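You operate a simulated robot arm through the tools that you are given. There is no shell and no other tool. Be economical: measure what you need, move in short steps, check, and stop when the job is done.

You are at the controls of a simulated robot arm. One attempt, no reset.

JOB
Box the 2021 and 2019 folders and put the lid back.
Fine: they stand in the white box; lay its lid on the desk meanwhile.

The check looks at the end state, three seconds after you hand in, the way a careful person would. Anything else that was tipped, shoved, dropped, spilled or broken makes it a failure. Lids that push on must go on centred and level and be pressed home; caps that screw on are set level and turned clockwise until they are tight.

ROBOT AND FRAMES
A 7-joint arm with a two-finger parallel gripper, fixed in place. Base frame: the origin is at the foot of the arm, x ahead of it, y to its left, z up; the work surface is at about z = 0.75. Readings come in m, rad, newtons and seconds.
With the tool pointing down near the work surface it reaches from about 0.2 to 0.74 m from the base axis. Its first joint turns from -2.897 to 2.897 rad. Payload 1.57 kg.
The TCP is the grasp point between the finger pads, 0.03 m short of the fingertips. In the tool frame z runs along the fingers and y along their closing line. The gripper opens to 0.11 m. The fingers are 0.024 m wide and 0.012 m thick; the gripper's body (0.048 by 0.112 m) begins 0.078 m behind the TCP.
Orientation is that of the tool frame in the base frame, as [roll, pitch, yaw] about the fixed x, y, z axes, in that order (R = Rz(yaw) Ry(pitch) Rx(roll)). With the fingers straight down and closing along the base's y, the tool's x points along the base's -x, its y along +y and its z along -z.

CONTROLS
- The arm moves only by the tool apply_moves. Its argument "increments" is a list of rows, each a list of 7 numbers: the shift along the tool's x, y, z in m, then the turn, a rotation vector about the tool's x, y, z in rad, then the gripper command, from -1 (fully open) to 1 (shut), values between in proportion. In form: [[x, y, z, wx, wy, wz, jaw], ...]. A call has 1 to 10 rows; each row is the pose to reach, as a shift and turn from the pose commanded when the call began, along the tool's axes at that moment. A row lasts 0.2 s, in which the tool goes at most 0.05 m and 0.15 rad; a call with a longer step from one row to the next is refused whole, and so is a gripper value outside its range. A pose out of reach is approached as far as the arm can. The call stops where the force on the tool passes 90 N (or 10 N more than at its start, if that is more) or the arm is blocked; 0.2 s more then pass. The fingers move at their own pace (about 0.045 m/s each) and stop on an object; they squeeze with about 31 N. The grip force told is the motor's: it shows also when the fingers shut on nothing. Time passes only in rows, and 0.2 s behind the last, so rows that repeat a pose let the fingers close. The reply holds the time, the measured pose of the TCP, the force on the tool along the base axes, the opening and the grip force, in the units named above and with some noise.
- Cameras (640 x 400 px; columns grow to the right, rows downward): "scene" is fixed at [0.4008, -0.5018, 1.4929]; the picture's right is [0.98, 0.22, 0.00], its down [0.10, -0.46, -0.88] and it looks along [-0.19, 0.86, -0.47] (base axes); focal length 342 px, centre (320, 200). "wrist" rides on the gripper at [-0.036, 0, -0.08] in the tool frame; the picture's right is [0.00, -1.00, 0.00], its down [0.97, 0.00, -0.24] and it looks along [0.24, 0.00, 0.97] (tool axes); focal length 218 px, centre (320, 200). There is no depth. A picture from a camera that has moved, and an enlarged one, comes with that camera's place and axes in the base frame and with its lens.
- grab_frame(camera): a new picture of that camera. No time passes.
- raise_lower(by): slides the trunk up (or, below 0, down) by that many m; the arm rides with it, the base frame stays. It gives what a move gives, with no picture.
- enlarge(camera, box): a new picture of the part [left, top, right, bottom] of that camera's present view, enlarged. No time passes.
- sign_off(): hands the job in; it is judged then, once.

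Work in short steps. Places have to be worked out from the pictures, the camera data and where the tool is seen: move nearer, look again, correct. Check each grasp and each placing, and mend what went wrong. You have 120 turns and 84 pictures in all, those below and enlarged ones among them. Open the gripper and draw the arm clear of the work before you hand the job in, unless the task says otherwise; then end with one line.

The tools are called after "Call:" by a JSON object that holds its "name" and its "arguments". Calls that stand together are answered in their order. apply_moves: Moves the arm, as the interface text tells. Its arguments: {"type":"object","properties":{"increments":{"type":"array","items":{"type":"array","items":{"type":"number"}}}},"required":["increments"]} The other tools are called the same way: raise_lower (by) slides the trunk up or down; grab_frame (camera) takes a picture; enlarge (camera, box) takes an enlarged picture of a part of a camera's view; sign_off () hands the job in.

At the start:

```text
time: 0.0
tcp_pos: [0.1647, 0.4522, 1.2672]
orientation: [3.141, 0.001, 3.141]
contact_force: [-0.1, 0.3, 0.6]
finger_gap: 0.1099
finger_force: 0.0
trunk travel left (down, up): [-0.525, 0.065]
```

scene: 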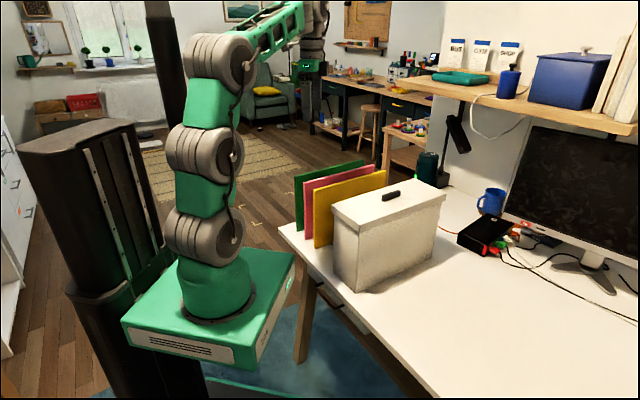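
wrist: 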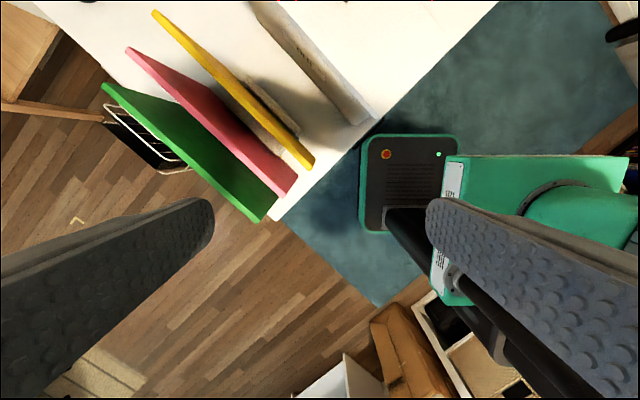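

The white box with its lid and three folders in a holder stand at the desk's near-left corner. I'll enlarge to read the labels and take measurements.

Call:
{"name": "enlarge", "arguments": {"camera": "scene", "box": [270, 140, 470, 300]}}

Call:
{"name": "enlarge", "arguments": {"camera": "wrist", "box": [80, 0, 400, 230]}}

```text
2.50 times, centred on (370, 220) of scene
camera zoom: at [0.4008, -0.5018, 1.4929], right [0.98, 0.22, 0.0], down [0.1, -0.46, -0.88], along [-0.19, 0.86, -0.47], focal length 854 px, centre (195, 150)
```

zoom: 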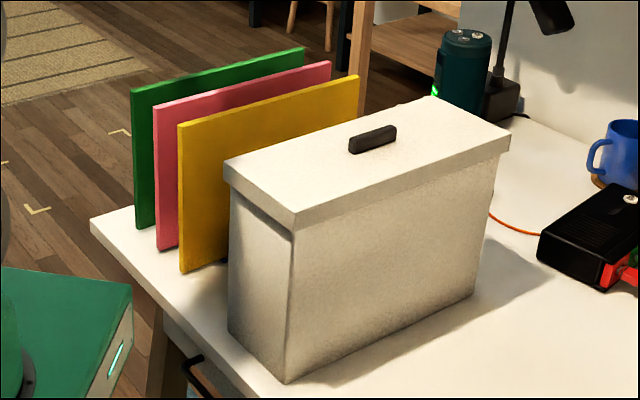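

```text
1.74 times, centred on (240, 115) of wrist
camera zoom: at [0.1994, 0.4535, 1.3475], right [0.0, -1.0, 0.0], down [-0.97, 0.0, 0.24], along [-0.24, 0.0, -0.97], focal length 380 px, centre (459, 348)
```

zoom: 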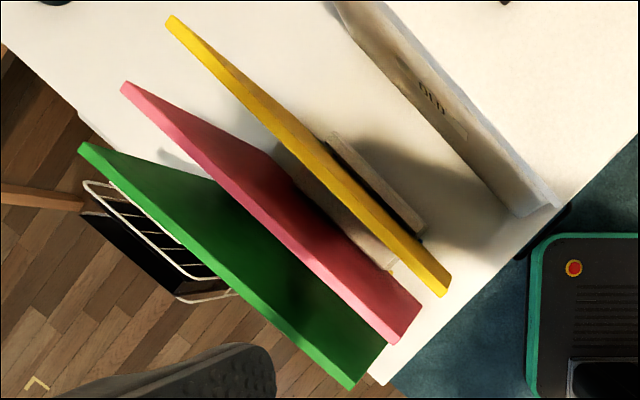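

Box is about 0.335 x 0.116 m, rotated 45°, centre near (0.415, 0.448), lid handle at its centre with top z≈1.01. Folder labels aren't visible yet; I'll yaw the tool by -45° to align with the folders and then look around.

Call:
{"name": "apply_moves", "arguments": {"increments": [[0, 0, 0, 0, 0, -0.14, -1], [0, 0, 0, 0, 0, -0.28, -1], [0, 0, 0, 0, 0, -0.42, -1], [0, 0, 0, 0, 0, -0.56, -1], [0, 0, 0, 0, 0, -0.7, -1], [0, 0, 0, 0, 0, -0.785, -1]]}}

```text
time: 1.4
tcp_pos: [0.1646, 0.4532, 1.2666]
orientation: [-3.14, 0.001, -2.355]
contact_force: [-0.7, 0.2, -1.2]
finger_gap: 0.1101
finger_force: 0.1
trunk travel left (down, up): [-0.525, 0.065]
```

Yaw is done. Now I'll pull back toward the base and tilt so the camera looks at the folders' near edges.

Call:
{"name": "apply_moves", "arguments": {"increments": [[0.03, 0, 0, 0, -0.12, 0, -1], [0.06, 0, 0, 0, -0.24, 0, -1], [0.09, 0, 0, 0, -0.36, 0, -1], [0.12, 0, 0, 0, -0.48, 0, -1], [0.14, 0, 0, 0, -0.6, 0, -1], [0.14, 0, 0, 0, -0.7, 0, -1]]}}

Call:
{"name": "grab_frame", "arguments": {"camera": "wrist"}}

```text
time: 2.8
tcp_pos: [0.0645, 0.3531, 1.2725]
orientation: [-3.14, 0.597, -2.358]
contact_force: [0.0, -0.4, -0.1]
finger_gap: 0.11
finger_force: 0.0
out of reach, approached as far as the arm can: row 5, 6
trunk travel left (down, up): [-0.525, 0.065]
```

```text
79 pictures are left
camera wrist: at [0.0522, 0.3439, 1.3595], right [0.71, -0.71, 0.0], down [-0.66, -0.66, -0.35], along [0.25, 0.25, -0.94], focal length 218 px, centre (320, 200)
```

wrist: 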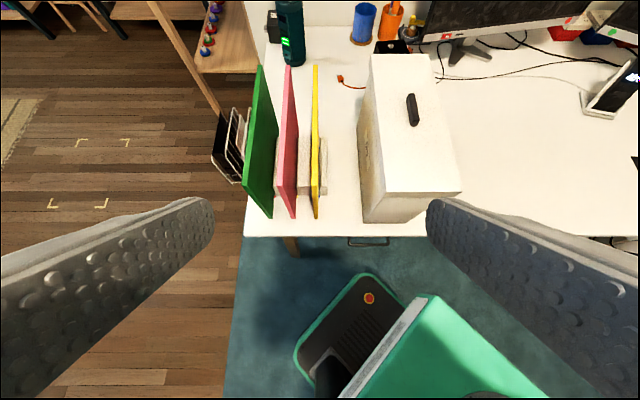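

Good overview along the folders. Zoom for labels.

Call:
{"name": "enlarge", "arguments": {"camera": "wrist", "box": [235, 60, 355, 230]}}

Call:
{"name": "enlarge", "arguments": {"camera": "wrist", "box": [350, 40, 470, 230]}}

```text
2.35 times, centred on (295, 145) of wrist
camera zoom: at [0.0522, 0.3439, 1.3595], right [0.71, -0.71, 0.0], down [-0.66, -0.66, -0.35], along [0.25, 0.25, -0.94], focal length 514 px, centre (379, 329)
```

zoom: 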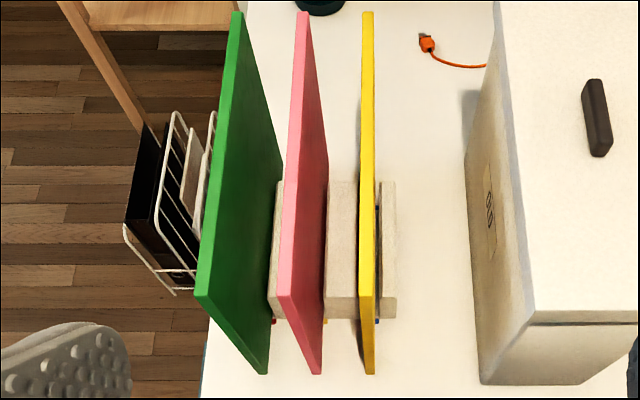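

```text
2.11 times, centred on (410, 135) of wrist
camera zoom: at [0.0522, 0.3439, 1.3595], right [0.71, -0.71, 0.0], down [-0.66, -0.66, -0.35], along [0.25, 0.25, -0.94], focal length 460 px, centre (130, 337)
```

zoom: 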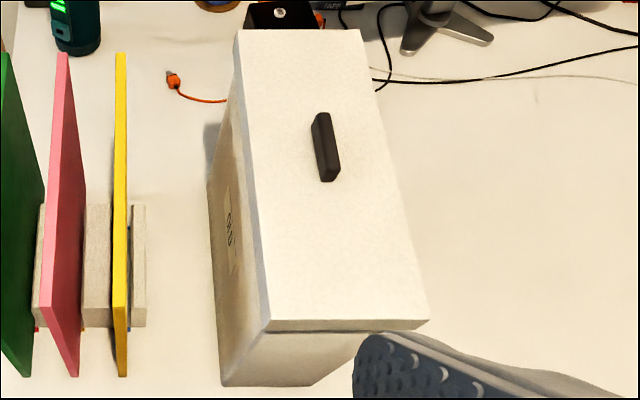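

No label on visible surfaces, but the stand's blocks carry small coloured tags on the near side. I'll ride the trunk down 0.2 m for a lower look.

Call:
{"name": "raise_lower", "arguments": {"by": -0.2}}

Call:
{"name": "grab_frame", "arguments": {"camera": "wrist"}}

Call:
{"name": "grab_frame", "arguments": {"camera": "scene"}}

```text
time: 5.0
tcp_pos: [0.0639, 0.3551, 1.0717]
orientation: [-3.139, 0.596, -2.355]
contact_force: [-1.4, 0.8, 0.2]
finger_gap: 0.11
finger_force: 0.1
trunk travel left (down, up): [-0.325, 0.265]
```

```text
76 pictures are left
camera wrist: at [0.0523, 0.3441, 1.1593], right [0.71, -0.71, 0.0], down [-0.66, -0.66, -0.35], along [0.25, 0.24, -0.94], focal length 218 px, centre (320, 200)
```

wrist: 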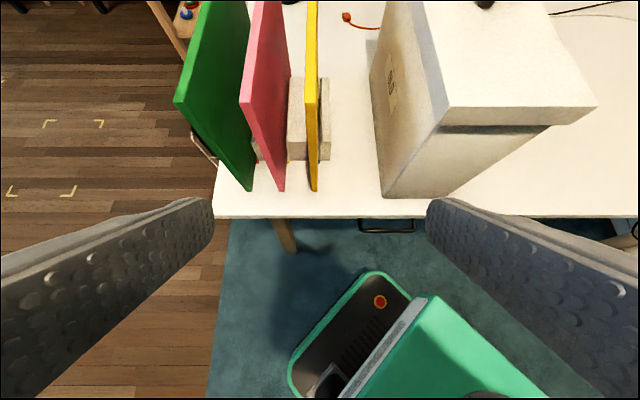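

```text
75 pictures are left
```

scene: 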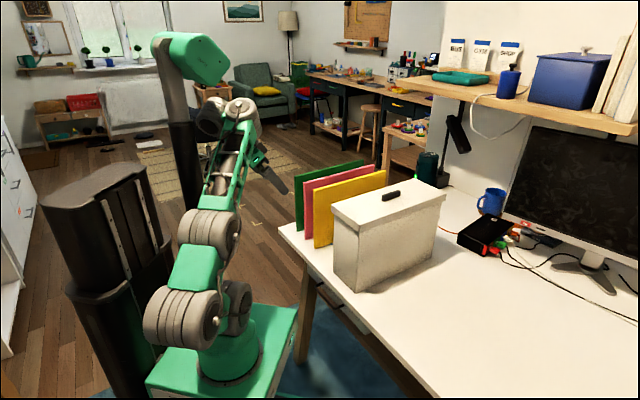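

Now zoom on the folders' near ends and stand.

Call:
{"name": "enlarge", "arguments": {"camera": "wrist", "box": [230, 60, 350, 200]}}

Call:
{"name": "enlarge", "arguments": {"camera": "wrist", "box": [365, 0, 485, 200]}}

```text
2.86 times, centred on (290, 130) of wrist
camera zoom: at [0.0523, 0.3441, 1.1593], right [0.71, -0.71, 0.0], down [-0.66, -0.66, -0.35], along [0.25, 0.24, -0.94], focal length 624 px, centre (406, 400)
```

zoom: 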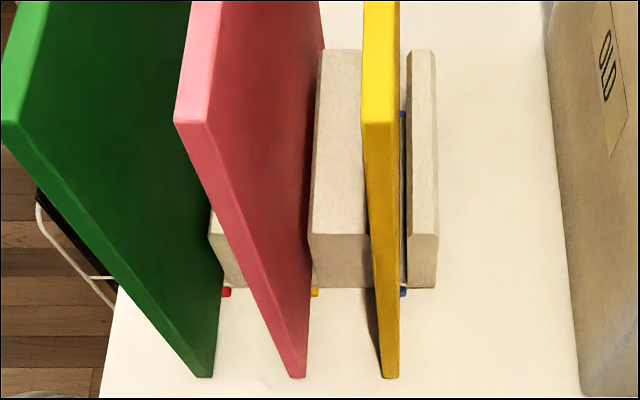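

```text
2.00 times, centred on (425, 100) of wrist
camera zoom: at [0.0523, 0.3441, 1.1593], right [0.71, -0.71, 0.0], down [-0.66, -0.66, -0.35], along [0.25, 0.24, -0.94], focal length 436 px, centre (110, 400)
```

zoom: 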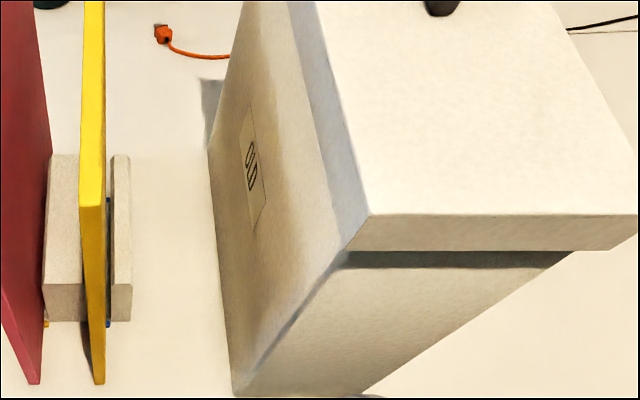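

No text on this side; the labels must be on the folders' left faces. I'll level the tool, then swing over to the left side for a look.

Call:
{"name": "apply_moves", "arguments": {"increments": [[0, 0, -0.03, 0, 0.12, 0, -1], [0, 0, -0.06, 0, 0.24, 0, -1], [0, 0, -0.09, 0, 0.36, 0, -1], [0, 0, -0.12, 0, 0.48, 0, -1], [0, 0, -0.14, 0, 0.6, 0, -1]]}}

```text
time: 6.2
tcp_pos: [0.0144, 0.3047, 1.1544]
orientation: [-3.07, -0.027, -2.371]
contact_force: [-0.8, -0.3, 0.7]
finger_gap: 0.1097
finger_force: 0.0
out of reach, approached as far as the arm can: row 5
trunk travel left (down, up): [-0.325, 0.265]
```

Call:
{"name": "apply_moves", "arguments": {"increments": [[-0.02, 0.04, -0.01, 0.0, 0, 0, -1], [-0.04, 0.08, -0.02, 0.0, 0, 0, -1], [-0.06, 0.12, -0.03, 0.0, 0, 0, -1], [-0.08, 0.16, -0.04, 0.1, 0, 0, -1], [-0.1, 0.2, -0.05, 0.2, 0, 0, -1], [-0.12, 0.24, -0.06, 0.3, 0, 0, -1], [-0.13, 0.28, -0.06, 0.4, 0, 0, -1], [-0.14, 0.31, -0.06, 0.5, 0, 0, -1]]}}

Call:
{"name": "grab_frame", "arguments": {"camera": "wrist"}}

```text
time: 8.0
tcp_pos: [-0.0503, 0.4167, 0.9732]
orientation: [-2.624, -0.013, -2.449]
contact_force: [1.3, 0.5, 0.3]
finger_gap: 0.1099
finger_force: 0.1
out of reach, approached as far as the arm can: row 1, 2, 3, 4, 5, 6, 7, 8
trunk travel left (down, up): [-0.325, 0.265]
```

```text
72 pictures are left
camera wrist: at [-0.0474, 0.4715, 1.0434], right [0.56, -0.66, 0.5], down [-0.82, -0.53, 0.22], along [0.11, -0.53, -0.84], focal length 218 px, centre (320, 200)
```

wrist: 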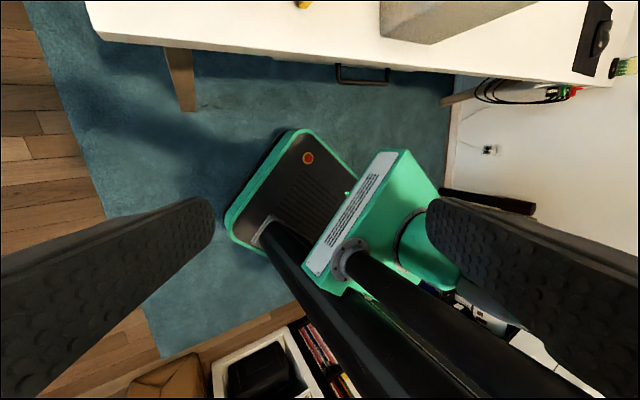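

The arm was near its folded limit and sagged; nothing touched. I'll raise the trunk again, level the tool and move outward in radius.

Call:
{"name": "raise_lower", "arguments": {"by": 0.2}}

Call:
{"name": "apply_moves", "arguments": {"increments": [[0, 0, 0, -0.13, 0, 0, -1], [0, 0, 0, -0.26, 0, 0, -1], [0, 0, 0, -0.39, 0, 0, -1], [0, 0, 0, -0.52, 0, 0, -1]]}}

```text
time: 10.1
tcp_pos: [-0.0514, 0.4188, 1.176]
orientation: [-2.629, -0.012, -2.447]
contact_force: [-0.3, 0.3, 0.0]
finger_gap: 0.1101
finger_force: 0.1
trunk travel left (down, up): [-0.525, 0.065]
```

```text
time: 11.1
tcp_pos: [-0.0884, 0.4038, 1.1879]
orientation: [3.108, 0.0, -2.356]
contact_force: [0.1, 0.2, 0.5]
finger_gap: 0.1101
finger_force: 0.0
trunk travel left (down, up): [-0.525, 0.065]
```

Call:
{"name": "apply_moves", "arguments": {"increments": [[-0.02, 0.02, 0, 0, 0, 0, -1], [-0.04, 0.04, 0, 0, 0, 0, -1], [-0.06, 0.06, 0, 0, 0, 0, -1], [-0.08, 0.08, 0, 0, 0, 0, -1], [-0.1, 0.1, 0, 0, 0, 0, -1], [-0.12, 0.12, 0, 0, 0, 0, -1], [-0.14, 0.14, 0, 0, 0, 0, -1], [-0.16, 0.16, 0, 0, 0, 0, -1]]}}

Call:
{"name": "grab_frame", "arguments": {"camera": "wrist"}}

```text
time: 12.9
tcp_pos: [-0.0862, 0.6019, 1.1872]
orientation: [3.112, -0.004, -2.359]
contact_force: [-0.2, 0.1, 0.9]
finger_gap: 0.11
finger_force: 0.0
out of reach, approached as far as the arm can: row 4, 8
trunk travel left (down, up): [-0.525, 0.065]
```

```text
71 pictures are left
camera wrist: at [-0.0594, 0.626, 1.2681], right [0.71, -0.71, -0.03], down [-0.68, -0.69, 0.24], along [-0.19, -0.15, -0.97], focal length 218 px, centre (320, 200)
```

wrist: 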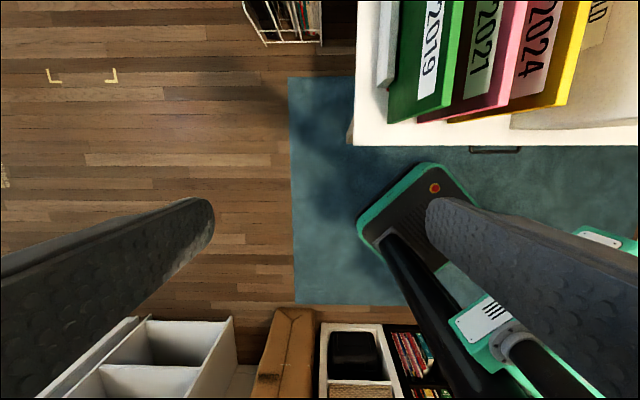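

The labels are visible here; zoom to match them to folders.

Call:
{"name": "enlarge", "arguments": {"camera": "wrist", "box": [350, 0, 640, 150]}}

```text
2.21 times, centred on (495, 75) of wrist
camera zoom: at [-0.0594, 0.626, 1.2681], right [0.71, -0.71, -0.03], down [-0.68, -0.69, 0.24], along [-0.19, -0.15, -0.97], focal length 482 px, centre (-66, 476)
```

zoom: 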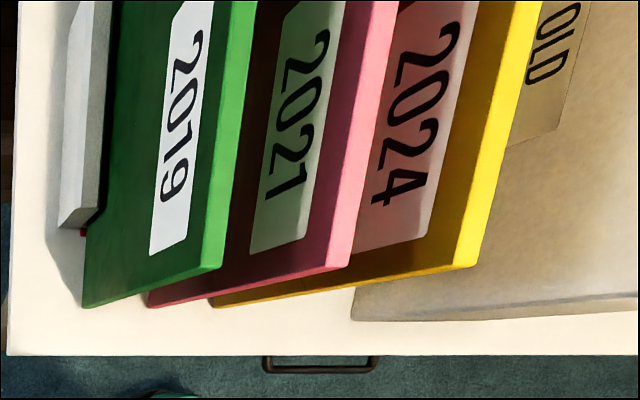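

Green = 2019, pink = 2021, yellow = 2024 (stays). First the lid: I move above its handle at about (0.413, 0.448).

Call:
{"name": "apply_moves", "arguments": {"increments": [[-0.02, -0.035, 0, 0.03, 0, 0, -1], [-0.04, -0.07, 0, 0.03, 0, 0, -1], [-0.06, -0.11, 0, 0.03, 0, 0, -1], [-0.08, -0.15, 0, 0.03, 0, 0, -1], [-0.1, -0.19, 0, 0.03, 0, 0, -1], [-0.12, -0.23, 0, 0.03, 0, 0, -1], [-0.14, -0.27, 0, 0.03, 0, 0, -1], [-0.16, -0.31, 0, 0.03, 0, 0, -1], [-0.18, -0.35, 0, 0.03, 0, 0, -1], [-0.2, -0.39, 0, 0.03, 0, 0, -1]]}}

Call:
{"name": "grab_frame", "arguments": {"camera": "wrist"}}

```text
time: 15.1
tcp_pos: [0.3322, 0.4675, 1.1756]
orientation: [-3.141, -0.003, -2.358]
contact_force: [0.5, -0.4, 0.4]
finger_gap: 0.11
finger_force: 0.1
trunk travel left (down, up): [-0.525, 0.065]
```

```text
69 pictures are left
camera wrist: at [0.3567, 0.494, 1.2557], right [0.71, -0.71, 0.0], down [-0.69, -0.68, 0.24], along [-0.17, -0.17, -0.97], focal length 218 px, centre (320, 200)
```

wrist: 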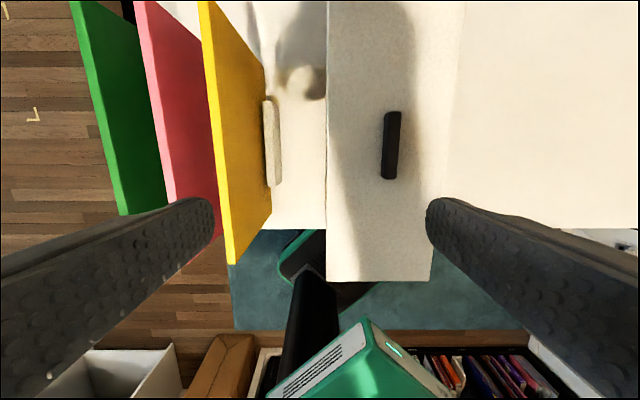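

The handle is at about (0.414, 0.442). Align above it, descend to z≈1.08 and look.

Call:
{"name": "apply_moves", "arguments": {"increments": [[-0.02, -0.035, 0, 0, 0, 0, -0.3], [-0.039, -0.076, 0, 0, 0, 0, -0.3], [-0.039, -0.076, 0.03, 0, 0, 0, -0.3], [-0.039, -0.076, 0.06, 0, 0, 0, -0.3], [-0.039, -0.076, 0.09, 0, 0, 0, -0.3]]}}

Call:
{"name": "grab_frame", "arguments": {"camera": "wrist"}}

Call:
{"name": "enlarge", "arguments": {"camera": "scene", "box": [320, 120, 480, 220]}}

```text
time: 16.3
tcp_pos: [0.4119, 0.4392, 1.0877]
orientation: [-3.141, -0.002, -2.358]
contact_force: [0.5, 0.0, 0.1]
finger_gap: 0.0715
finger_force: 0.1
trunk travel left (down, up): [-0.525, 0.065]
```

```text
68 pictures are left
camera wrist: at [0.4373, 0.4666, 1.1668], right [0.71, -0.71, 0.0], down [-0.69, -0.68, 0.24], along [-0.17, -0.17, -0.97], focal length 218 px, centre (320, 200)
```

wrist: 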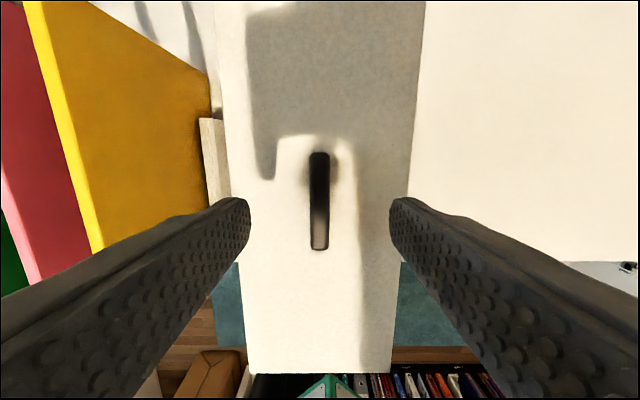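

```text
4.00 times, centred on (400, 170) of scene
camera zoom: at [0.4008, -0.5018, 1.4929], right [0.98, 0.22, 0.0], down [0.1, -0.46, -0.88], along [-0.19, 0.86, -0.47], focal length 1367 px, centre (0, 320)
```

zoom: 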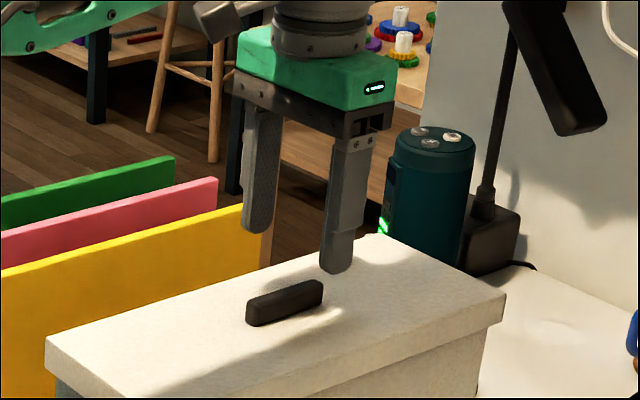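

Handle is centred under the gripper. Descend 0.045 and check the side view.

Call:
{"name": "apply_moves", "arguments": {"increments": [[0, 0, 0.025, 0, 0, 0, -0.3], [0, 0, 0.045, 0, 0, 0, -0.3]]}}

Call:
{"name": "enlarge", "arguments": {"camera": "scene", "box": [350, 150, 430, 210]}}

```text
time: 16.9
tcp_pos: [0.4109, 0.4405, 1.0399]
orientation: [-3.141, -0.002, -2.356]
contact_force: [-0.9, 0.6, 0.1]
finger_gap: 0.0715
finger_force: 0.1
trunk travel left (down, up): [-0.525, 0.065]
```

```text
6.67 times, centred on (390, 180) of scene
camera zoom: at [0.4008, -0.5018, 1.4929], right [0.98, 0.22, 0.0], down [0.1, -0.46, -0.88], along [-0.19, 0.86, -0.47], focal length 2278 px, centre (-147, 333)
```

zoom: 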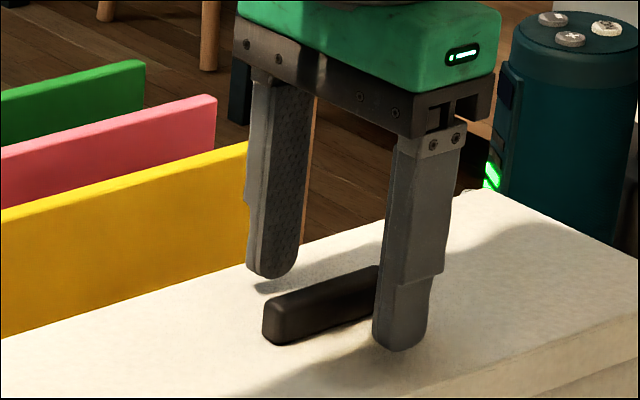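

Tips are roughly 8 mm above the lid. Down 5 mm and close on the handle.

Call:
{"name": "apply_moves", "arguments": {"increments": [[0, 0, 0.005, 0, 0, 0, -0.3], [0, 0, 0.005, 0, 0, 0, 1], [0, 0, 0.005, 0, 0, 0, 1], [0, 0, 0.005, 0, 0, 0, 1], [0, 0, 0.005, 0, 0, 0, 1], [0, 0, 0.005, 0, 0, 0, 1]]}}

Call:
{"name": "enlarge", "arguments": {"camera": "scene", "box": [350, 150, 430, 210]}}

```text
time: 18.3
tcp_pos: [0.4122, 0.4391, 1.0357]
orientation: [-3.14, -0.003, -2.358]
contact_force: [-0.5, 0.4, -0.6]
finger_gap: 0.013
finger_force: 28.3
trunk travel left (down, up): [-0.525, 0.065]
```

```text
6.67 times, centred on (390, 180) of scene
camera zoom: at [0.4008, -0.5018, 1.4929], right [0.98, 0.22, 0.0], down [0.1, -0.46, -0.88], along [-0.19, 0.86, -0.47], focal length 2278 px, centre (-147, 333)
```

zoom: 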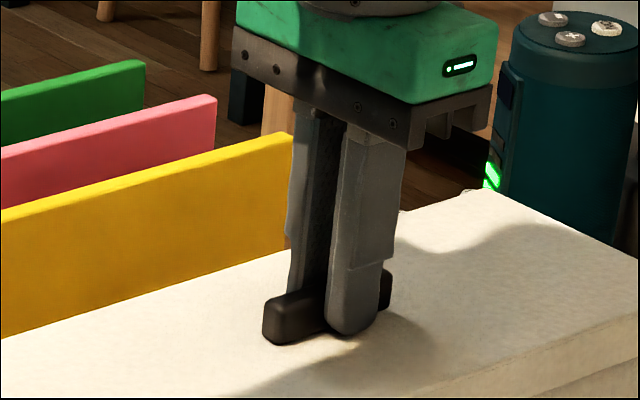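

Gripped (13 mm). Lift straight up, slowly at first.

Call:
{"name": "apply_moves", "arguments": {"increments": [[0, 0, -0.01, 0, 0, 0, 1], [0, 0, -0.02, 0, 0, 0, 1], [0, 0, -0.035, 0, 0, 0, 1], [0, 0, -0.055, 0, 0, 0, 1], [0, 0, -0.08, 0, 0, 0, 1], [0, 0, -0.11, 0, 0, 0, 1]]}}

Call:
{"name": "grab_frame", "arguments": {"camera": "scene"}}

```text
time: 19.7
tcp_pos: [0.4112, 0.44, 1.1449]
orientation: [-3.138, -0.004, -2.357]
contact_force: [0.9, -0.4, 0.1]
finger_gap: 0.013
finger_force: 29.3
trunk travel left (down, up): [-0.525, 0.065]
```

```text
64 pictures are left
```

scene: 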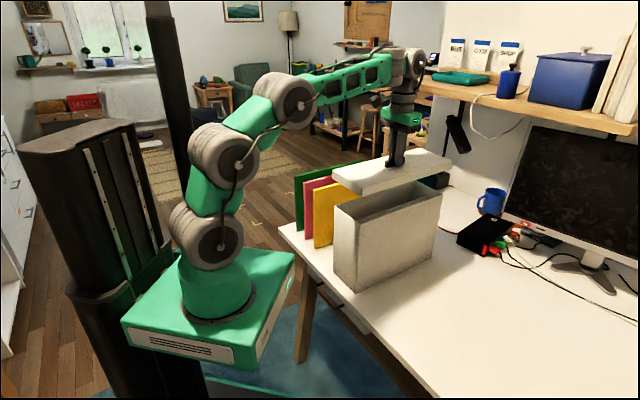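

Lid is off and level; the box didn't move. Carry it 0.22 m sideways (away from the folders) over open desk.

Call:
{"name": "apply_moves", "arguments": {"increments": [[0, -0.035, 0, 0, 0, 0, 1], [0, -0.07, 0, 0, 0, 0, 1], [0, -0.11, 0, 0, 0, 0, 1], [0, -0.15, 0, 0, 0, 0, 1], [0, -0.19, 0, 0, 0, 0, 1], [0, -0.22, 0, 0, 0, 0, 1], [0, -0.22, 0, 0, 0, 0, 1]]}}

Call:
{"name": "grab_frame", "arguments": {"camera": "scene"}}

Call:
{"name": "grab_frame", "arguments": {"camera": "wrist"}}

```text
time: 21.3
tcp_pos: [0.566, 0.2841, 1.1462]
orientation: [-3.139, -0.003, -2.357]
contact_force: [-0.3, 0.7, -0.1]
finger_gap: 0.013
finger_force: 30.0
trunk travel left (down, up): [-0.525, 0.065]
```

```text
63 pictures are left
```

scene: 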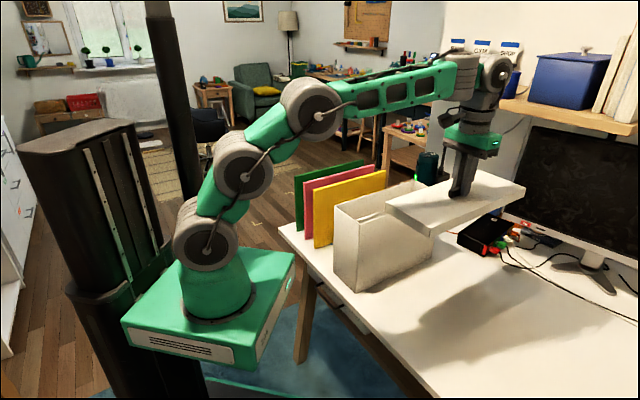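

```text
62 pictures are left
camera wrist: at [0.5922, 0.3105, 1.227], right [0.71, -0.71, 0.0], down [-0.69, -0.69, 0.24], along [-0.17, -0.17, -0.97], focal length 218 px, centre (320, 200)
```

wrist: 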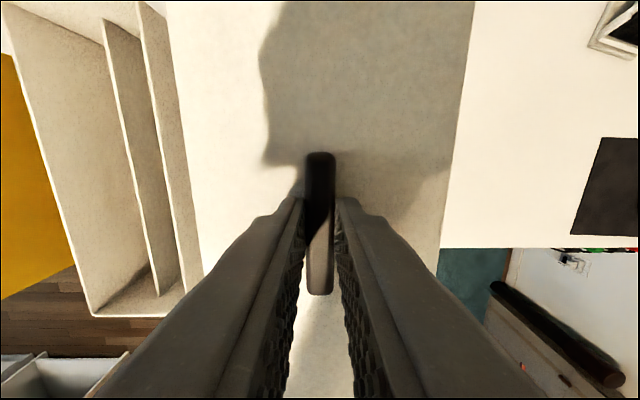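

Clear desk below. The box has an internal divider (will inspect later). Lower the lid to about z=0.85 first.

Call:
{"name": "apply_moves", "arguments": {"increments": [[0, 0, 0.04, 0, 0, 0, 1], [0, 0, 0.08, 0, 0, 0, 1], [0, 0, 0.12, 0, 0, 0, 1], [0, 0, 0.16, 0, 0, 0, 1], [0, 0, 0.2, 0, 0, 0, 1], [0, 0, 0.24, 0, 0, 0, 1], [0, 0, 0.27, 0, 0, 0, 1], [0, 0, 0.29, 0, 0, 0, 1]]}}

Call:
{"name": "grab_frame", "arguments": {"camera": "scene"}}

```text
time: 23.1
tcp_pos: [0.6003, 0.3023, 0.8585]
orientation: [-3.138, -0.003, -2.359]
contact_force: [-0.6, 0.2, -0.3]
finger_gap: 0.0131
finger_force: 29.6
out of reach, approached as far as the arm can: row 5, 6, 7, 8
trunk travel left (down, up): [-0.525, 0.065]
```

```text
61 pictures are left
```

scene: 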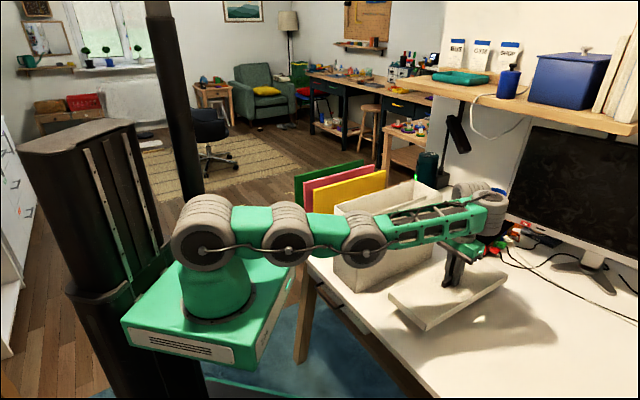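

The arm is near its posture limit, but lid hovers ~4 cm over free desk, level. I'll use the trunk for the last descent.

Call:
{"name": "raise_lower", "arguments": {"by": -0.03}}

Call:
{"name": "enlarge", "arguments": {"camera": "scene", "box": [300, 160, 540, 350]}}

```text
time: 23.9
tcp_pos: [0.5998, 0.3012, 0.8275]
orientation: [-3.141, -0.005, -2.358]
contact_force: [0.4, -0.6, -0.8]
finger_gap: 0.0128
finger_force: 29.6
trunk travel left (down, up): [-0.495, 0.095]
```

```text
2.11 times, centred on (420, 255) of scene
camera zoom: at [0.4008, -0.5018, 1.4929], right [0.98, 0.22, 0.0], down [0.1, -0.46, -0.88], along [-0.19, 0.86, -0.47], focal length 719 px, centre (110, 84)
```

zoom: 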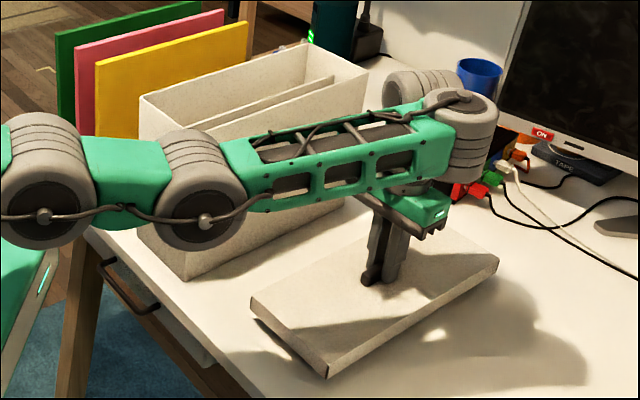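

Lid's lower rim appears about 2 cm above the desk. Lower 1.5 cm more.

Call:
{"name": "raise_lower", "arguments": {"by": -0.015}}

Call:
{"name": "enlarge", "arguments": {"camera": "scene", "box": [380, 250, 520, 340]}}

```text
time: 24.5
tcp_pos: [0.5993, 0.3024, 0.8136]
orientation: [-3.139, -0.006, -2.357]
contact_force: [-0.2, 0.1, -0.6]
finger_gap: 0.0128
finger_force: 29.4
trunk travel left (down, up): [-0.48, 0.11]
```

```text
4.44 times, centred on (450, 295) of scene
camera zoom: at [0.4008, -0.5018, 1.4929], right [0.98, 0.22, 0.0], down [0.1, -0.46, -0.88], along [-0.19, 0.86, -0.47], focal length 1519 px, centre (-258, -222)
```

zoom: 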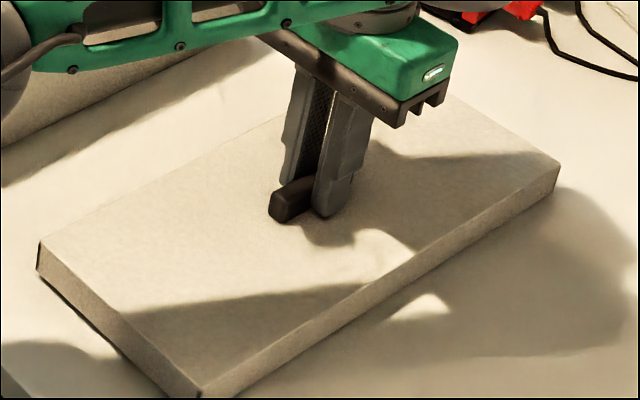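

Nearly down. Small steps until contact registers.

Call:
{"name": "raise_lower", "arguments": {"by": -0.004}}

Call:
{"name": "raise_lower", "arguments": {"by": -0.003}}

```text
time: 25.1
tcp_pos: [0.5985, 0.3017, 0.8081]
orientation: [-3.14, -0.005, -2.358]
contact_force: [-0.2, 0.0, -0.5]
finger_gap: 0.0127
finger_force: 29.8
trunk travel left (down, up): [-0.476, 0.114]
```

```text
time: 25.6
tcp_pos: [0.5995, 0.3032, 0.807]
orientation: [-3.139, -0.004, -2.358]
contact_force: [-0.2, -1.0, 7.6]
finger_gap: 0.0129
finger_force: 29.4
trunk travel left (down, up): [-0.473, 0.117]
```

Contact (7.6 N). Release and raise.

Call:
{"name": "apply_moves", "arguments": {"increments": [[0, 0, 0, 0, 0, 0, -0.3], [0, 0, 0, 0, 0, 0, -0.3], [0, 0, 0, 0, 0, 0, -0.3], [0, 0, 0, 0, 0, 0, -0.3]]}}

Call:
{"name": "raise_lower", "arguments": {"by": 0.117}}

Call:
{"name": "grab_frame", "arguments": {"camera": "scene"}}

```text
time: 26.6
tcp_pos: [0.599, 0.3024, 0.8066]
orientation: [-3.141, -0.006, -2.358]
contact_force: [1.4, -0.7, 5.4]
finger_gap: 0.07
finger_force: 0.1
trunk travel left (down, up): [-0.473, 0.117]
```

```text
time: 28.0
tcp_pos: [0.5991, 0.3019, 0.9227]
orientation: [-3.141, -0.006, -2.358]
contact_force: [0.8, 0.6, 0.4]
finger_gap: 0.0715
finger_force: 0.2
trunk travel left (down, up): [-0.59, 0.0]
```

```text
58 pictures are left
```

scene: 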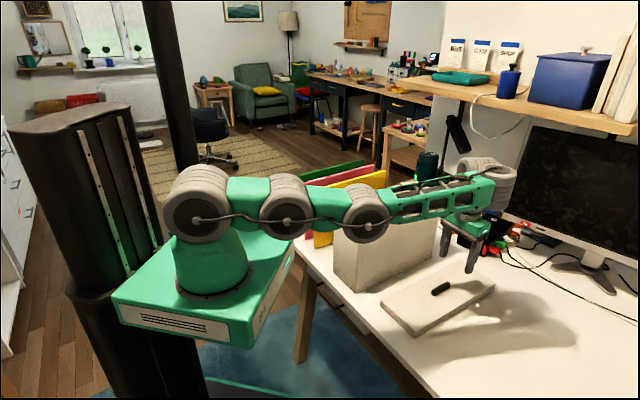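

Lid lies on the desk. Now raise the arm and move over the box to inspect its interior.

Call:
{"name": "apply_moves", "arguments": {"increments": [[0, 0, -0.04, 0, 0, 0, -0.3], [0, 0, -0.08, 0, 0, 0, -0.3], [0, 0, -0.12, 0, 0, 0, -0.3], [0, 0, -0.16, 0, 0, 0, -0.3], [0, 0, -0.2, 0, 0, 0, -0.3], [0, 0, -0.24, 0, 0, 0, -0.3], [0, 0.04, -0.28, 0, 0, 0, -0.3], [0, 0.08, -0.3, 0, 0, 0, -0.3], [0.02, 0.12, -0.3, 0, 0, 0, -0.3], [0.04, 0.16, -0.3, 0, 0, 0, -0.3]]}}

Call:
{"name": "apply_moves", "arguments": {"increments": [[0.0, 0.04, 0, 0, 0, 0, -0.3], [0.0, 0.07, 0, 0, 0, 0, -0.3]]}}

Call:
{"name": "grab_frame", "arguments": {"camera": "wrist"}}

Call:
{"name": "grab_frame", "arguments": {"camera": "scene"}}

```text
refused: row 7 steps farther than a row can; nothing moved
```

```text
time: 28.6
tcp_pos: [0.5624, 0.3602, 0.9211]
orientation: [-3.14, -0.007, -2.358]
contact_force: [0.2, 0.1, -1.1]
finger_gap: 0.0713
finger_force: 0.0
out of reach, approached as far as the arm can: row 1, 2
trunk travel left (down, up): [-0.59, 0.0]
```

```text
57 pictures are left
camera wrist: at [0.5865, 0.3865, 1.0011], right [0.71, -0.71, 0.0], down [-0.69, -0.68, 0.25], along [-0.17, -0.18, -0.97], focal length 218 px, centre (320, 200)
```

wrist: 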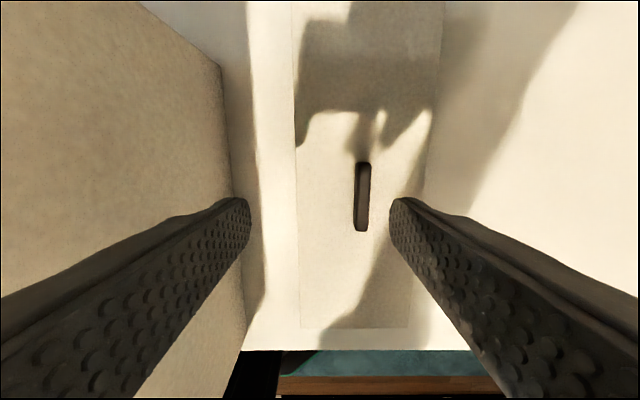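

```text
56 pictures are left
```

scene: 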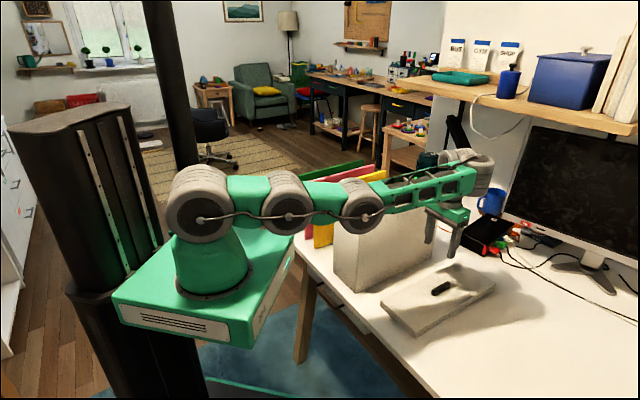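

The first call was refused while the second ran; no contact though. Now straight up, moderate steps.

Call:
{"name": "apply_moves", "arguments": {"increments": [[0, -0.02, -0.04, 0, 0, 0, -0.3], [0, -0.02, -0.08, 0, 0, 0, -0.3], [0, -0.02, -0.12, 0, 0, 0, -0.3], [0, -0.02, -0.16, 0, 0, 0, -0.3], [0, -0.02, -0.2, 0, 0, 0, -0.3], [0, -0.02, -0.24, 0, 0, 0, -0.3], [0, -0.02, -0.28, 0, 0, 0, -0.3], [0, -0.02, -0.3, 0, 0, 0, -0.3]]}}

```text
time: 30.4
tcp_pos: [0.5747, 0.3479, 1.2216]
orientation: [-3.14, -0.005, -2.357]
contact_force: [-0.4, 1.0, 0.1]
finger_gap: 0.0714
finger_force: 0.0
trunk travel left (down, up): [-0.59, 0.0]
```

Now over the box centre.

Call:
{"name": "apply_moves", "arguments": {"increments": [[0.01, 0.04, -0.01, 0, 0, 0, -0.3], [0.02, 0.08, -0.02, 0, 0, 0, -0.3], [0.03, 0.12, -0.03, 0, 0, 0, -0.3], [0.04, 0.16, -0.04, 0, 0, 0, -0.3], [0.045, 0.18, -0.05, 0, 0, 0, -0.3]]}}

Call:
{"name": "grab_frame", "arguments": {"camera": "wrist"}}

Call:
{"name": "enlarge", "arguments": {"camera": "scene", "box": [280, 140, 520, 340]}}

```text
time: 31.6
tcp_pos: [0.4163, 0.4446, 1.2715]
orientation: [-3.14, -0.005, -2.355]
contact_force: [-0.2, -0.1, 1.3]
finger_gap: 0.0714
finger_force: 0.1
trunk travel left (down, up): [-0.59, 0.0]
```

```text
55 pictures are left
camera wrist: at [0.4416, 0.4701, 1.3521], right [0.71, -0.71, 0.0], down [-0.69, -0.68, 0.25], along [-0.17, -0.18, -0.97], focal length 218 px, centre (320, 200)
```

wrist: 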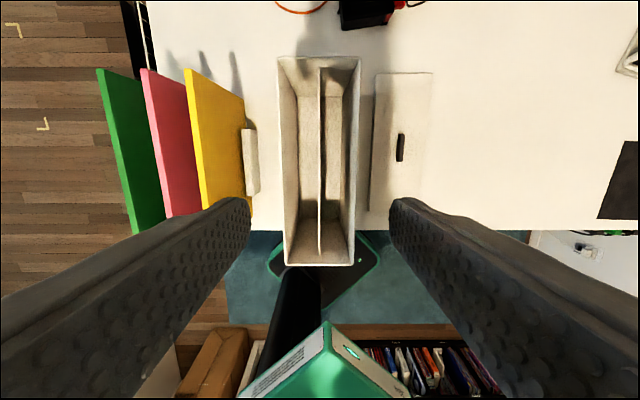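

```text
2.00 times, centred on (400, 240) of scene
camera zoom: at [0.4008, -0.5018, 1.4929], right [0.98, 0.22, 0.0], down [0.1, -0.46, -0.88], along [-0.19, 0.86, -0.47], focal length 683 px, centre (160, 120)
```

zoom: 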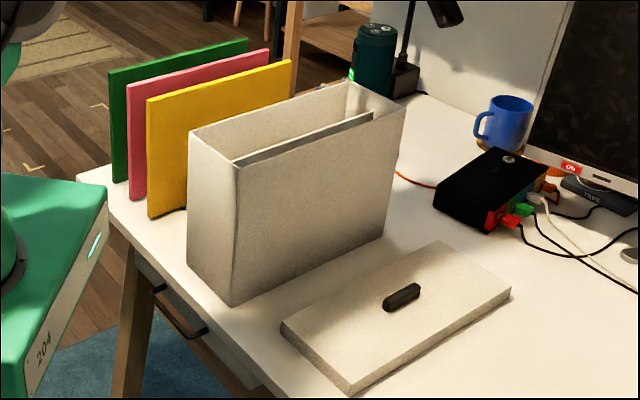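

The box has two long slots split by a divider. Zoom for precise measurement.

Call:
{"name": "enlarge", "arguments": {"camera": "wrist", "box": [260, 50, 440, 270]}}

Call:
{"name": "enlarge", "arguments": {"camera": "wrist", "box": [90, 50, 270, 240]}}

```text
1.82 times, centred on (350, 160) of wrist
camera zoom: at [0.4416, 0.4701, 1.3521], right [0.71, -0.71, 0.0], down [-0.69, -0.68, 0.25], along [-0.17, -0.18, -0.97], focal length 397 px, centre (266, 273)
```

zoom: 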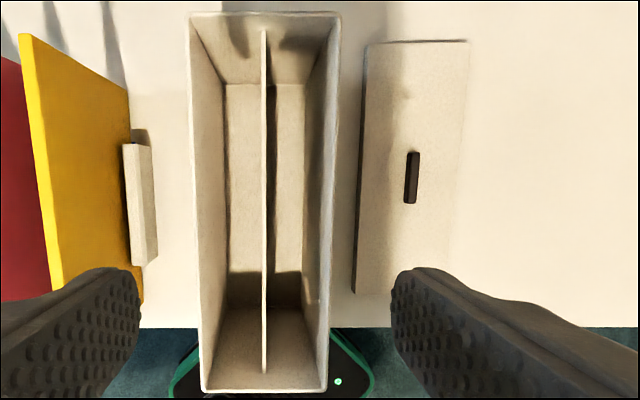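

```text
2.11 times, centred on (180, 145) of wrist
camera zoom: at [0.4416, 0.4701, 1.3521], right [0.71, -0.71, 0.0], down [-0.69, -0.68, 0.25], along [-0.17, -0.18, -0.97], focal length 460 px, centre (615, 316)
```

zoom: 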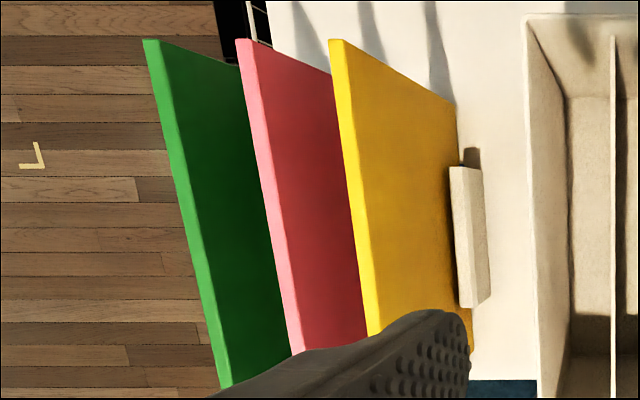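

Each slot is about 5 cm wide; slot centres at n≈+0.050 and −0.008 (n along the folder-normal, t along folders; box centre t≈0.60). Move over the pink 2021 folder (n≈0.275).

Call:
{"name": "apply_moves", "arguments": {"increments": [[0, 0.045, 0, 0, 0, 0, -0.1], [0, 0.09, 0, 0, 0, 0, 0.09], [0, 0.135, 0, 0, 0, 0, 0.09], [0, 0.18, 0, 0, 0, 0, 0.09], [0.005, 0.22, 0, 0, 0, 0, 0.09], [0.008, 0.253, 0.03, 0, 0, 0, 0.09], [0.008, 0.253, 0.07, 0, 0, 0, 0.09], [0.008, 0.253, 0.11, 0, 0, 0, 0.09], [0.008, 0.253, 0.14, 0, 0, 0, 0.09]]}}

Call:
{"name": "grab_frame", "arguments": {"camera": "wrist"}}

Call:
{"name": "enlarge", "arguments": {"camera": "scene", "box": [280, 90, 440, 250]}}

```text
time: 33.6
tcp_pos: [0.2335, 0.6203, 1.1306]
orientation: [-3.138, -0.006, -2.357]
contact_force: [-0.1, 0.1, 0.1]
finger_gap: 0.0497
finger_force: 0.0
out of reach, approached as far as the arm can: row 4, 5, 6, 7
trunk travel left (down, up): [-0.59, 0.0]
```

```text
51 pictures are left
camera wrist: at [0.2577, 0.647, 1.2114], right [0.71, -0.71, 0.0], down [-0.69, -0.68, 0.25], along [-0.17, -0.18, -0.97], focal length 218 px, centre (320, 200)
```

wrist: 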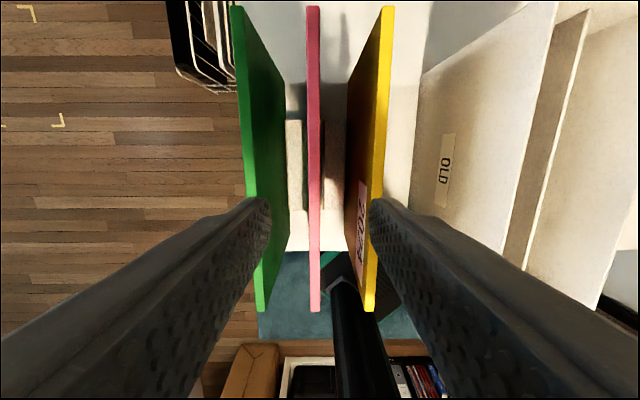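

```text
2.50 times, centred on (360, 170) of scene
camera zoom: at [0.4008, -0.5018, 1.4929], right [0.98, 0.22, 0.0], down [0.1, -0.46, -0.88], along [-0.19, 0.86, -0.47], focal length 854 px, centre (220, 275)
```

zoom: 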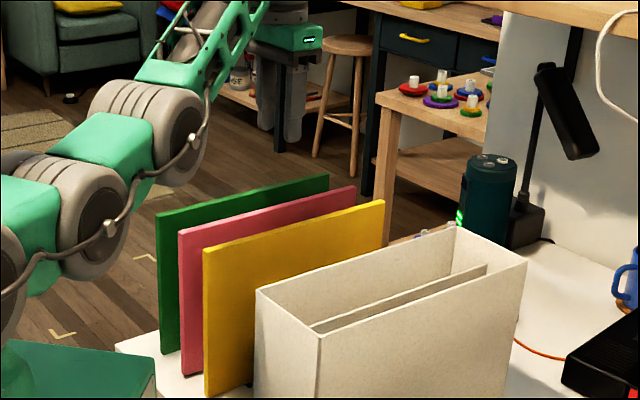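

Pink's top edge lies at n≈0.281, TCP at 0.2735: shift +7 mm and descend to straddle it.

Call:
{"name": "apply_moves", "arguments": {"increments": [[0, 0.007, 0.0, 0, 0, 0, 0.09], [0, 0.007, 0.04, 0, 0, 0, 0.09], [0, 0.007, 0.075, 0, 0, 0, 0.09]]}}

Call:
{"name": "grab_frame", "arguments": {"camera": "wrist"}}

```text
time: 34.4
tcp_pos: [0.2317, 0.6385, 1.058]
orientation: [-3.139, -0.009, -2.357]
contact_force: [-0.1, 0.0, -0.3]
finger_gap: 0.05
finger_force: 0.0
out of reach, approached as far as the arm can: row 2, 3
trunk travel left (down, up): [-0.59, 0.0]
```

```text
49 pictures are left
camera wrist: at [0.2571, 0.6651, 1.138], right [0.71, -0.71, 0.0], down [-0.69, -0.68, 0.25], along [-0.17, -0.18, -0.97], focal length 218 px, centre (320, 200)
```

wrist: 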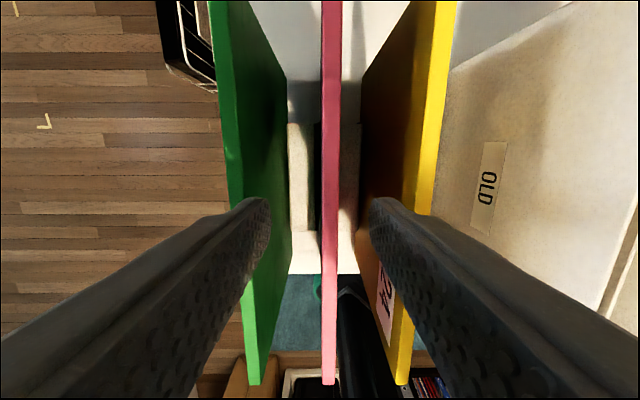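

The arm drifts near its low limit with the trunk high (n=0.288 vs pink 0.282). I'll go up 0.1, re-centre, then lower the trunk instead.

Call:
{"name": "apply_moves", "arguments": {"increments": [[0.005, -0.002, -0.04, 0, 0, 0, 0.09], [0.01, -0.005, -0.08, 0, 0, 0, 0.09], [0.013, -0.006, -0.12, 0, 0, 0, 0.09], [0.013, -0.006, -0.14, 0, 0, 0, 0.09]]}}

Call:
{"name": "raise_lower", "arguments": {"by": -0.12}}

Call:
{"name": "grab_frame", "arguments": {"camera": "wrist"}}

```text
time: 35.4
tcp_pos: [0.2253, 0.6199, 1.1853]
orientation: [-3.139, -0.007, -2.358]
contact_force: [-0.1, -0.1, 0.1]
finger_gap: 0.0502
finger_force: 0.1
out of reach, approached as far as the arm can: row 3, 4
trunk travel left (down, up): [-0.59, 0.0]
```

```text
time: 36.9
tcp_pos: [0.2269, 0.6197, 1.066]
orientation: [-3.14, -0.005, -2.357]
contact_force: [-0.2, -0.3, -0.1]
finger_gap: 0.05
finger_force: 0.0
trunk travel left (down, up): [-0.47, 0.12]
```

```text
48 pictures are left
camera wrist: at [0.2517, 0.6456, 1.1465], right [0.71, -0.71, 0.0], down [-0.69, -0.68, 0.25], along [-0.17, -0.17, -0.97], focal length 218 px, centre (320, 200)
```

wrist: 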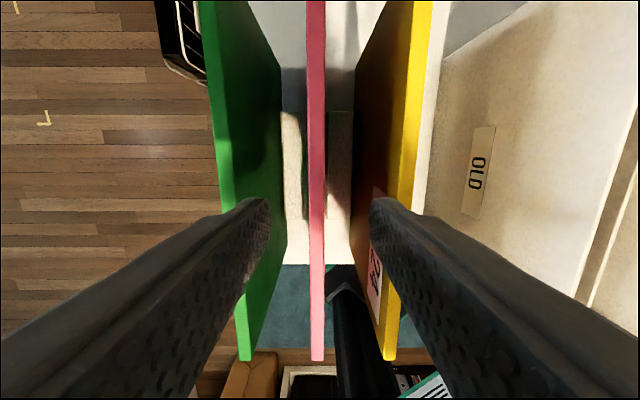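

Centred within 3 mm. Descend the rest with the arm/trunk mixture.

Call:
{"name": "raise_lower", "arguments": {"by": -0.05}}

Call:
{"name": "apply_moves", "arguments": {"increments": [[-0.003, 0.003, 0.01, 0, 0, 0, 0.09], [-0.003, 0.003, 0.03, 0, 0, 0, 0.09]]}}

Call:
{"name": "grab_frame", "arguments": {"camera": "wrist"}}

Call:
{"name": "grab_frame", "arguments": {"camera": "scene"}}

```text
time: 37.9
tcp_pos: [0.2259, 0.6203, 1.0153]
orientation: [-3.139, -0.004, -2.358]
contact_force: [-1.6, 0.6, 0.4]
finger_gap: 0.0503
finger_force: 0.1
trunk travel left (down, up): [-0.42, 0.17]
```

```text
time: 38.5
tcp_pos: [0.2266, 0.6237, 0.9869]
orientation: [-3.141, -0.005, -2.358]
contact_force: [-0.1, -0.1, -0.1]
finger_gap: 0.0501
finger_force: 0.0
trunk travel left (down, up): [-0.42, 0.17]
```

```text
47 pictures are left
camera wrist: at [0.2513, 0.6496, 1.0673], right [0.71, -0.71, 0.0], down [-0.69, -0.68, 0.24], along [-0.17, -0.17, -0.97], focal length 218 px, centre (320, 200)
```

wrist: 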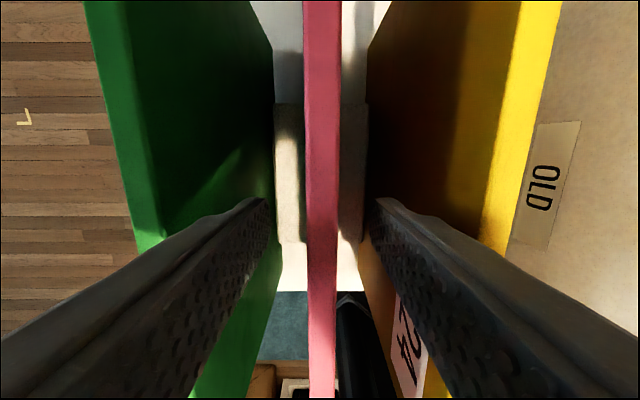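

```text
46 pictures are left
```

scene: 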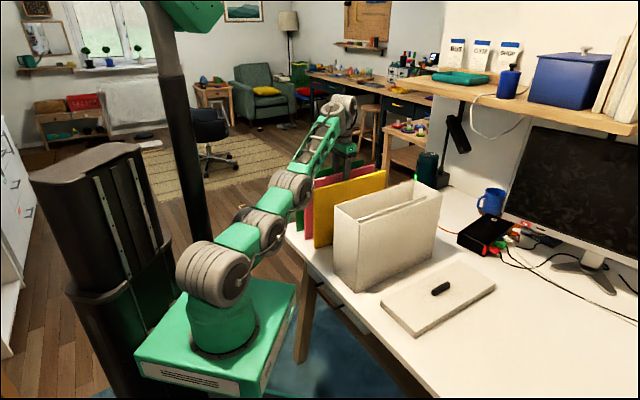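

Straddling pink nicely. Check forearm clearance above the folders' near corners before gripping.

Call:
{"name": "enlarge", "arguments": {"camera": "scene", "box": [220, 80, 420, 260]}}

```text
2.22 times, centred on (320, 170) of scene
camera zoom: at [0.4008, -0.5018, 1.4929], right [0.98, 0.22, 0.0], down [0.1, -0.46, -0.88], along [-0.19, 0.86, -0.47], focal length 759 px, centre (320, 267)
```

zoom: 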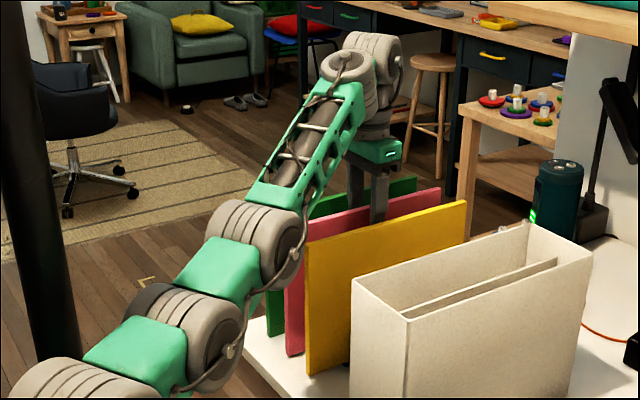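

Elbow is close but beside the folders; lifting by trunk keeps that geometry. Close on the folder.

Call:
{"name": "apply_moves", "arguments": {"increments": [[0, 0, 0, 0, 0, 0, 1], [0, 0, 0, 0, 0, 0, 1], [0, 0, 0, 0, 0, 0, 1], [0, 0, 0, 0, 0, 0, 1], [0, 0, 0, 0, 0, 0, 1]]}}

Call:
{"name": "raise_lower", "arguments": {"by": 0.03}}

Call:
{"name": "enlarge", "arguments": {"camera": "scene", "box": [220, 80, 420, 260]}}

```text
time: 39.7
tcp_pos: [0.2258, 0.6234, 0.9866]
orientation: [-3.141, -0.006, -2.358]
contact_force: [-0.2, -0.2, 0.1]
finger_gap: 0.0118
finger_force: 28.8
trunk travel left (down, up): [-0.42, 0.17]
```

```text
time: 40.4
tcp_pos: [0.2256, 0.6239, 1.0156]
orientation: [-3.139, -0.008, -2.36]
contact_force: [0.1, 0.3, -2.6]
finger_gap: 0.0118
finger_force: 29.1
trunk travel left (down, up): [-0.45, 0.14]
```

```text
2.22 times, centred on (320, 170) of scene
camera zoom: at [0.4008, -0.5018, 1.4929], right [0.98, 0.22, 0.0], down [0.1, -0.46, -0.88], along [-0.19, 0.86, -0.47], focal length 759 px, centre (320, 267)
```

zoom: 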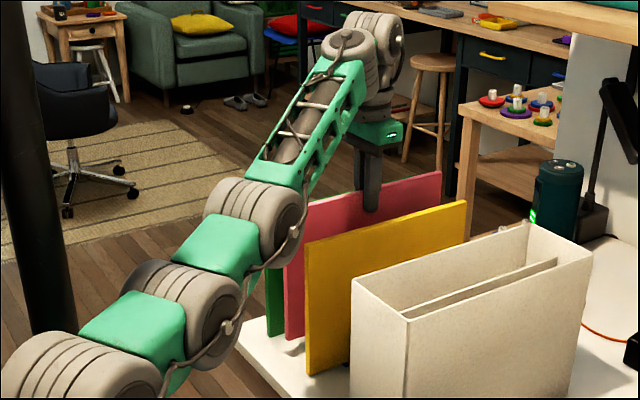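

Pink comes up freely. Trunk up the remaining 0.14.

Call:
{"name": "raise_lower", "arguments": {"by": 0.14}}

Call:
{"name": "apply_moves", "arguments": {"increments": [[0, 0, -0.02, 0, 0, 0, 1], [0, 0, -0.05, 0, 0, 0, 1], [0, 0, -0.08, 0, 0, 0, 1], [0, 0, -0.11, 0, 0, 0, 1], [0, 0, -0.14, 0, 0, 0, 1], [0, 0, -0.14, 0, 0, 0, 1]]}}

Call:
{"name": "grab_frame", "arguments": {"camera": "scene"}}

```text
time: 42.1
tcp_pos: [0.2265, 0.6242, 1.1561]
orientation: [-3.139, -0.006, -2.358]
contact_force: [-0.5, 0.8, -2.6]
finger_gap: 0.0116
finger_force: 29.6
trunk travel left (down, up): [-0.59, 0.0]
```

```text
time: 43.5
tcp_pos: [0.2246, 0.5814, 1.2702]
orientation: [-3.138, -0.007, -2.358]
contact_force: [-0.3, -0.1, -2.6]
finger_gap: 0.0119
finger_force: 29.0
out of reach, approached as far as the arm can: row 2, 3, 4, 5, 6
trunk travel left (down, up): [-0.59, 0.0]
```

```text
43 pictures are left
```

scene: 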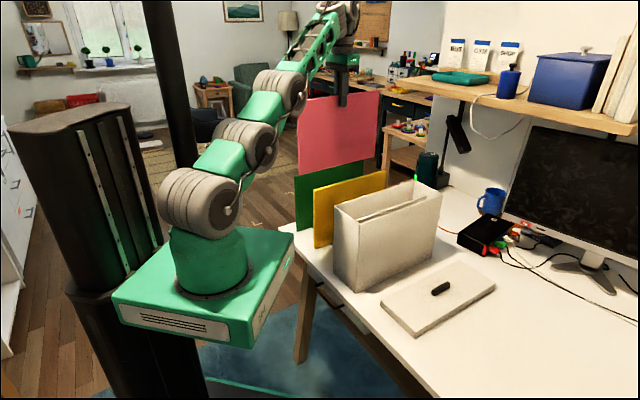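

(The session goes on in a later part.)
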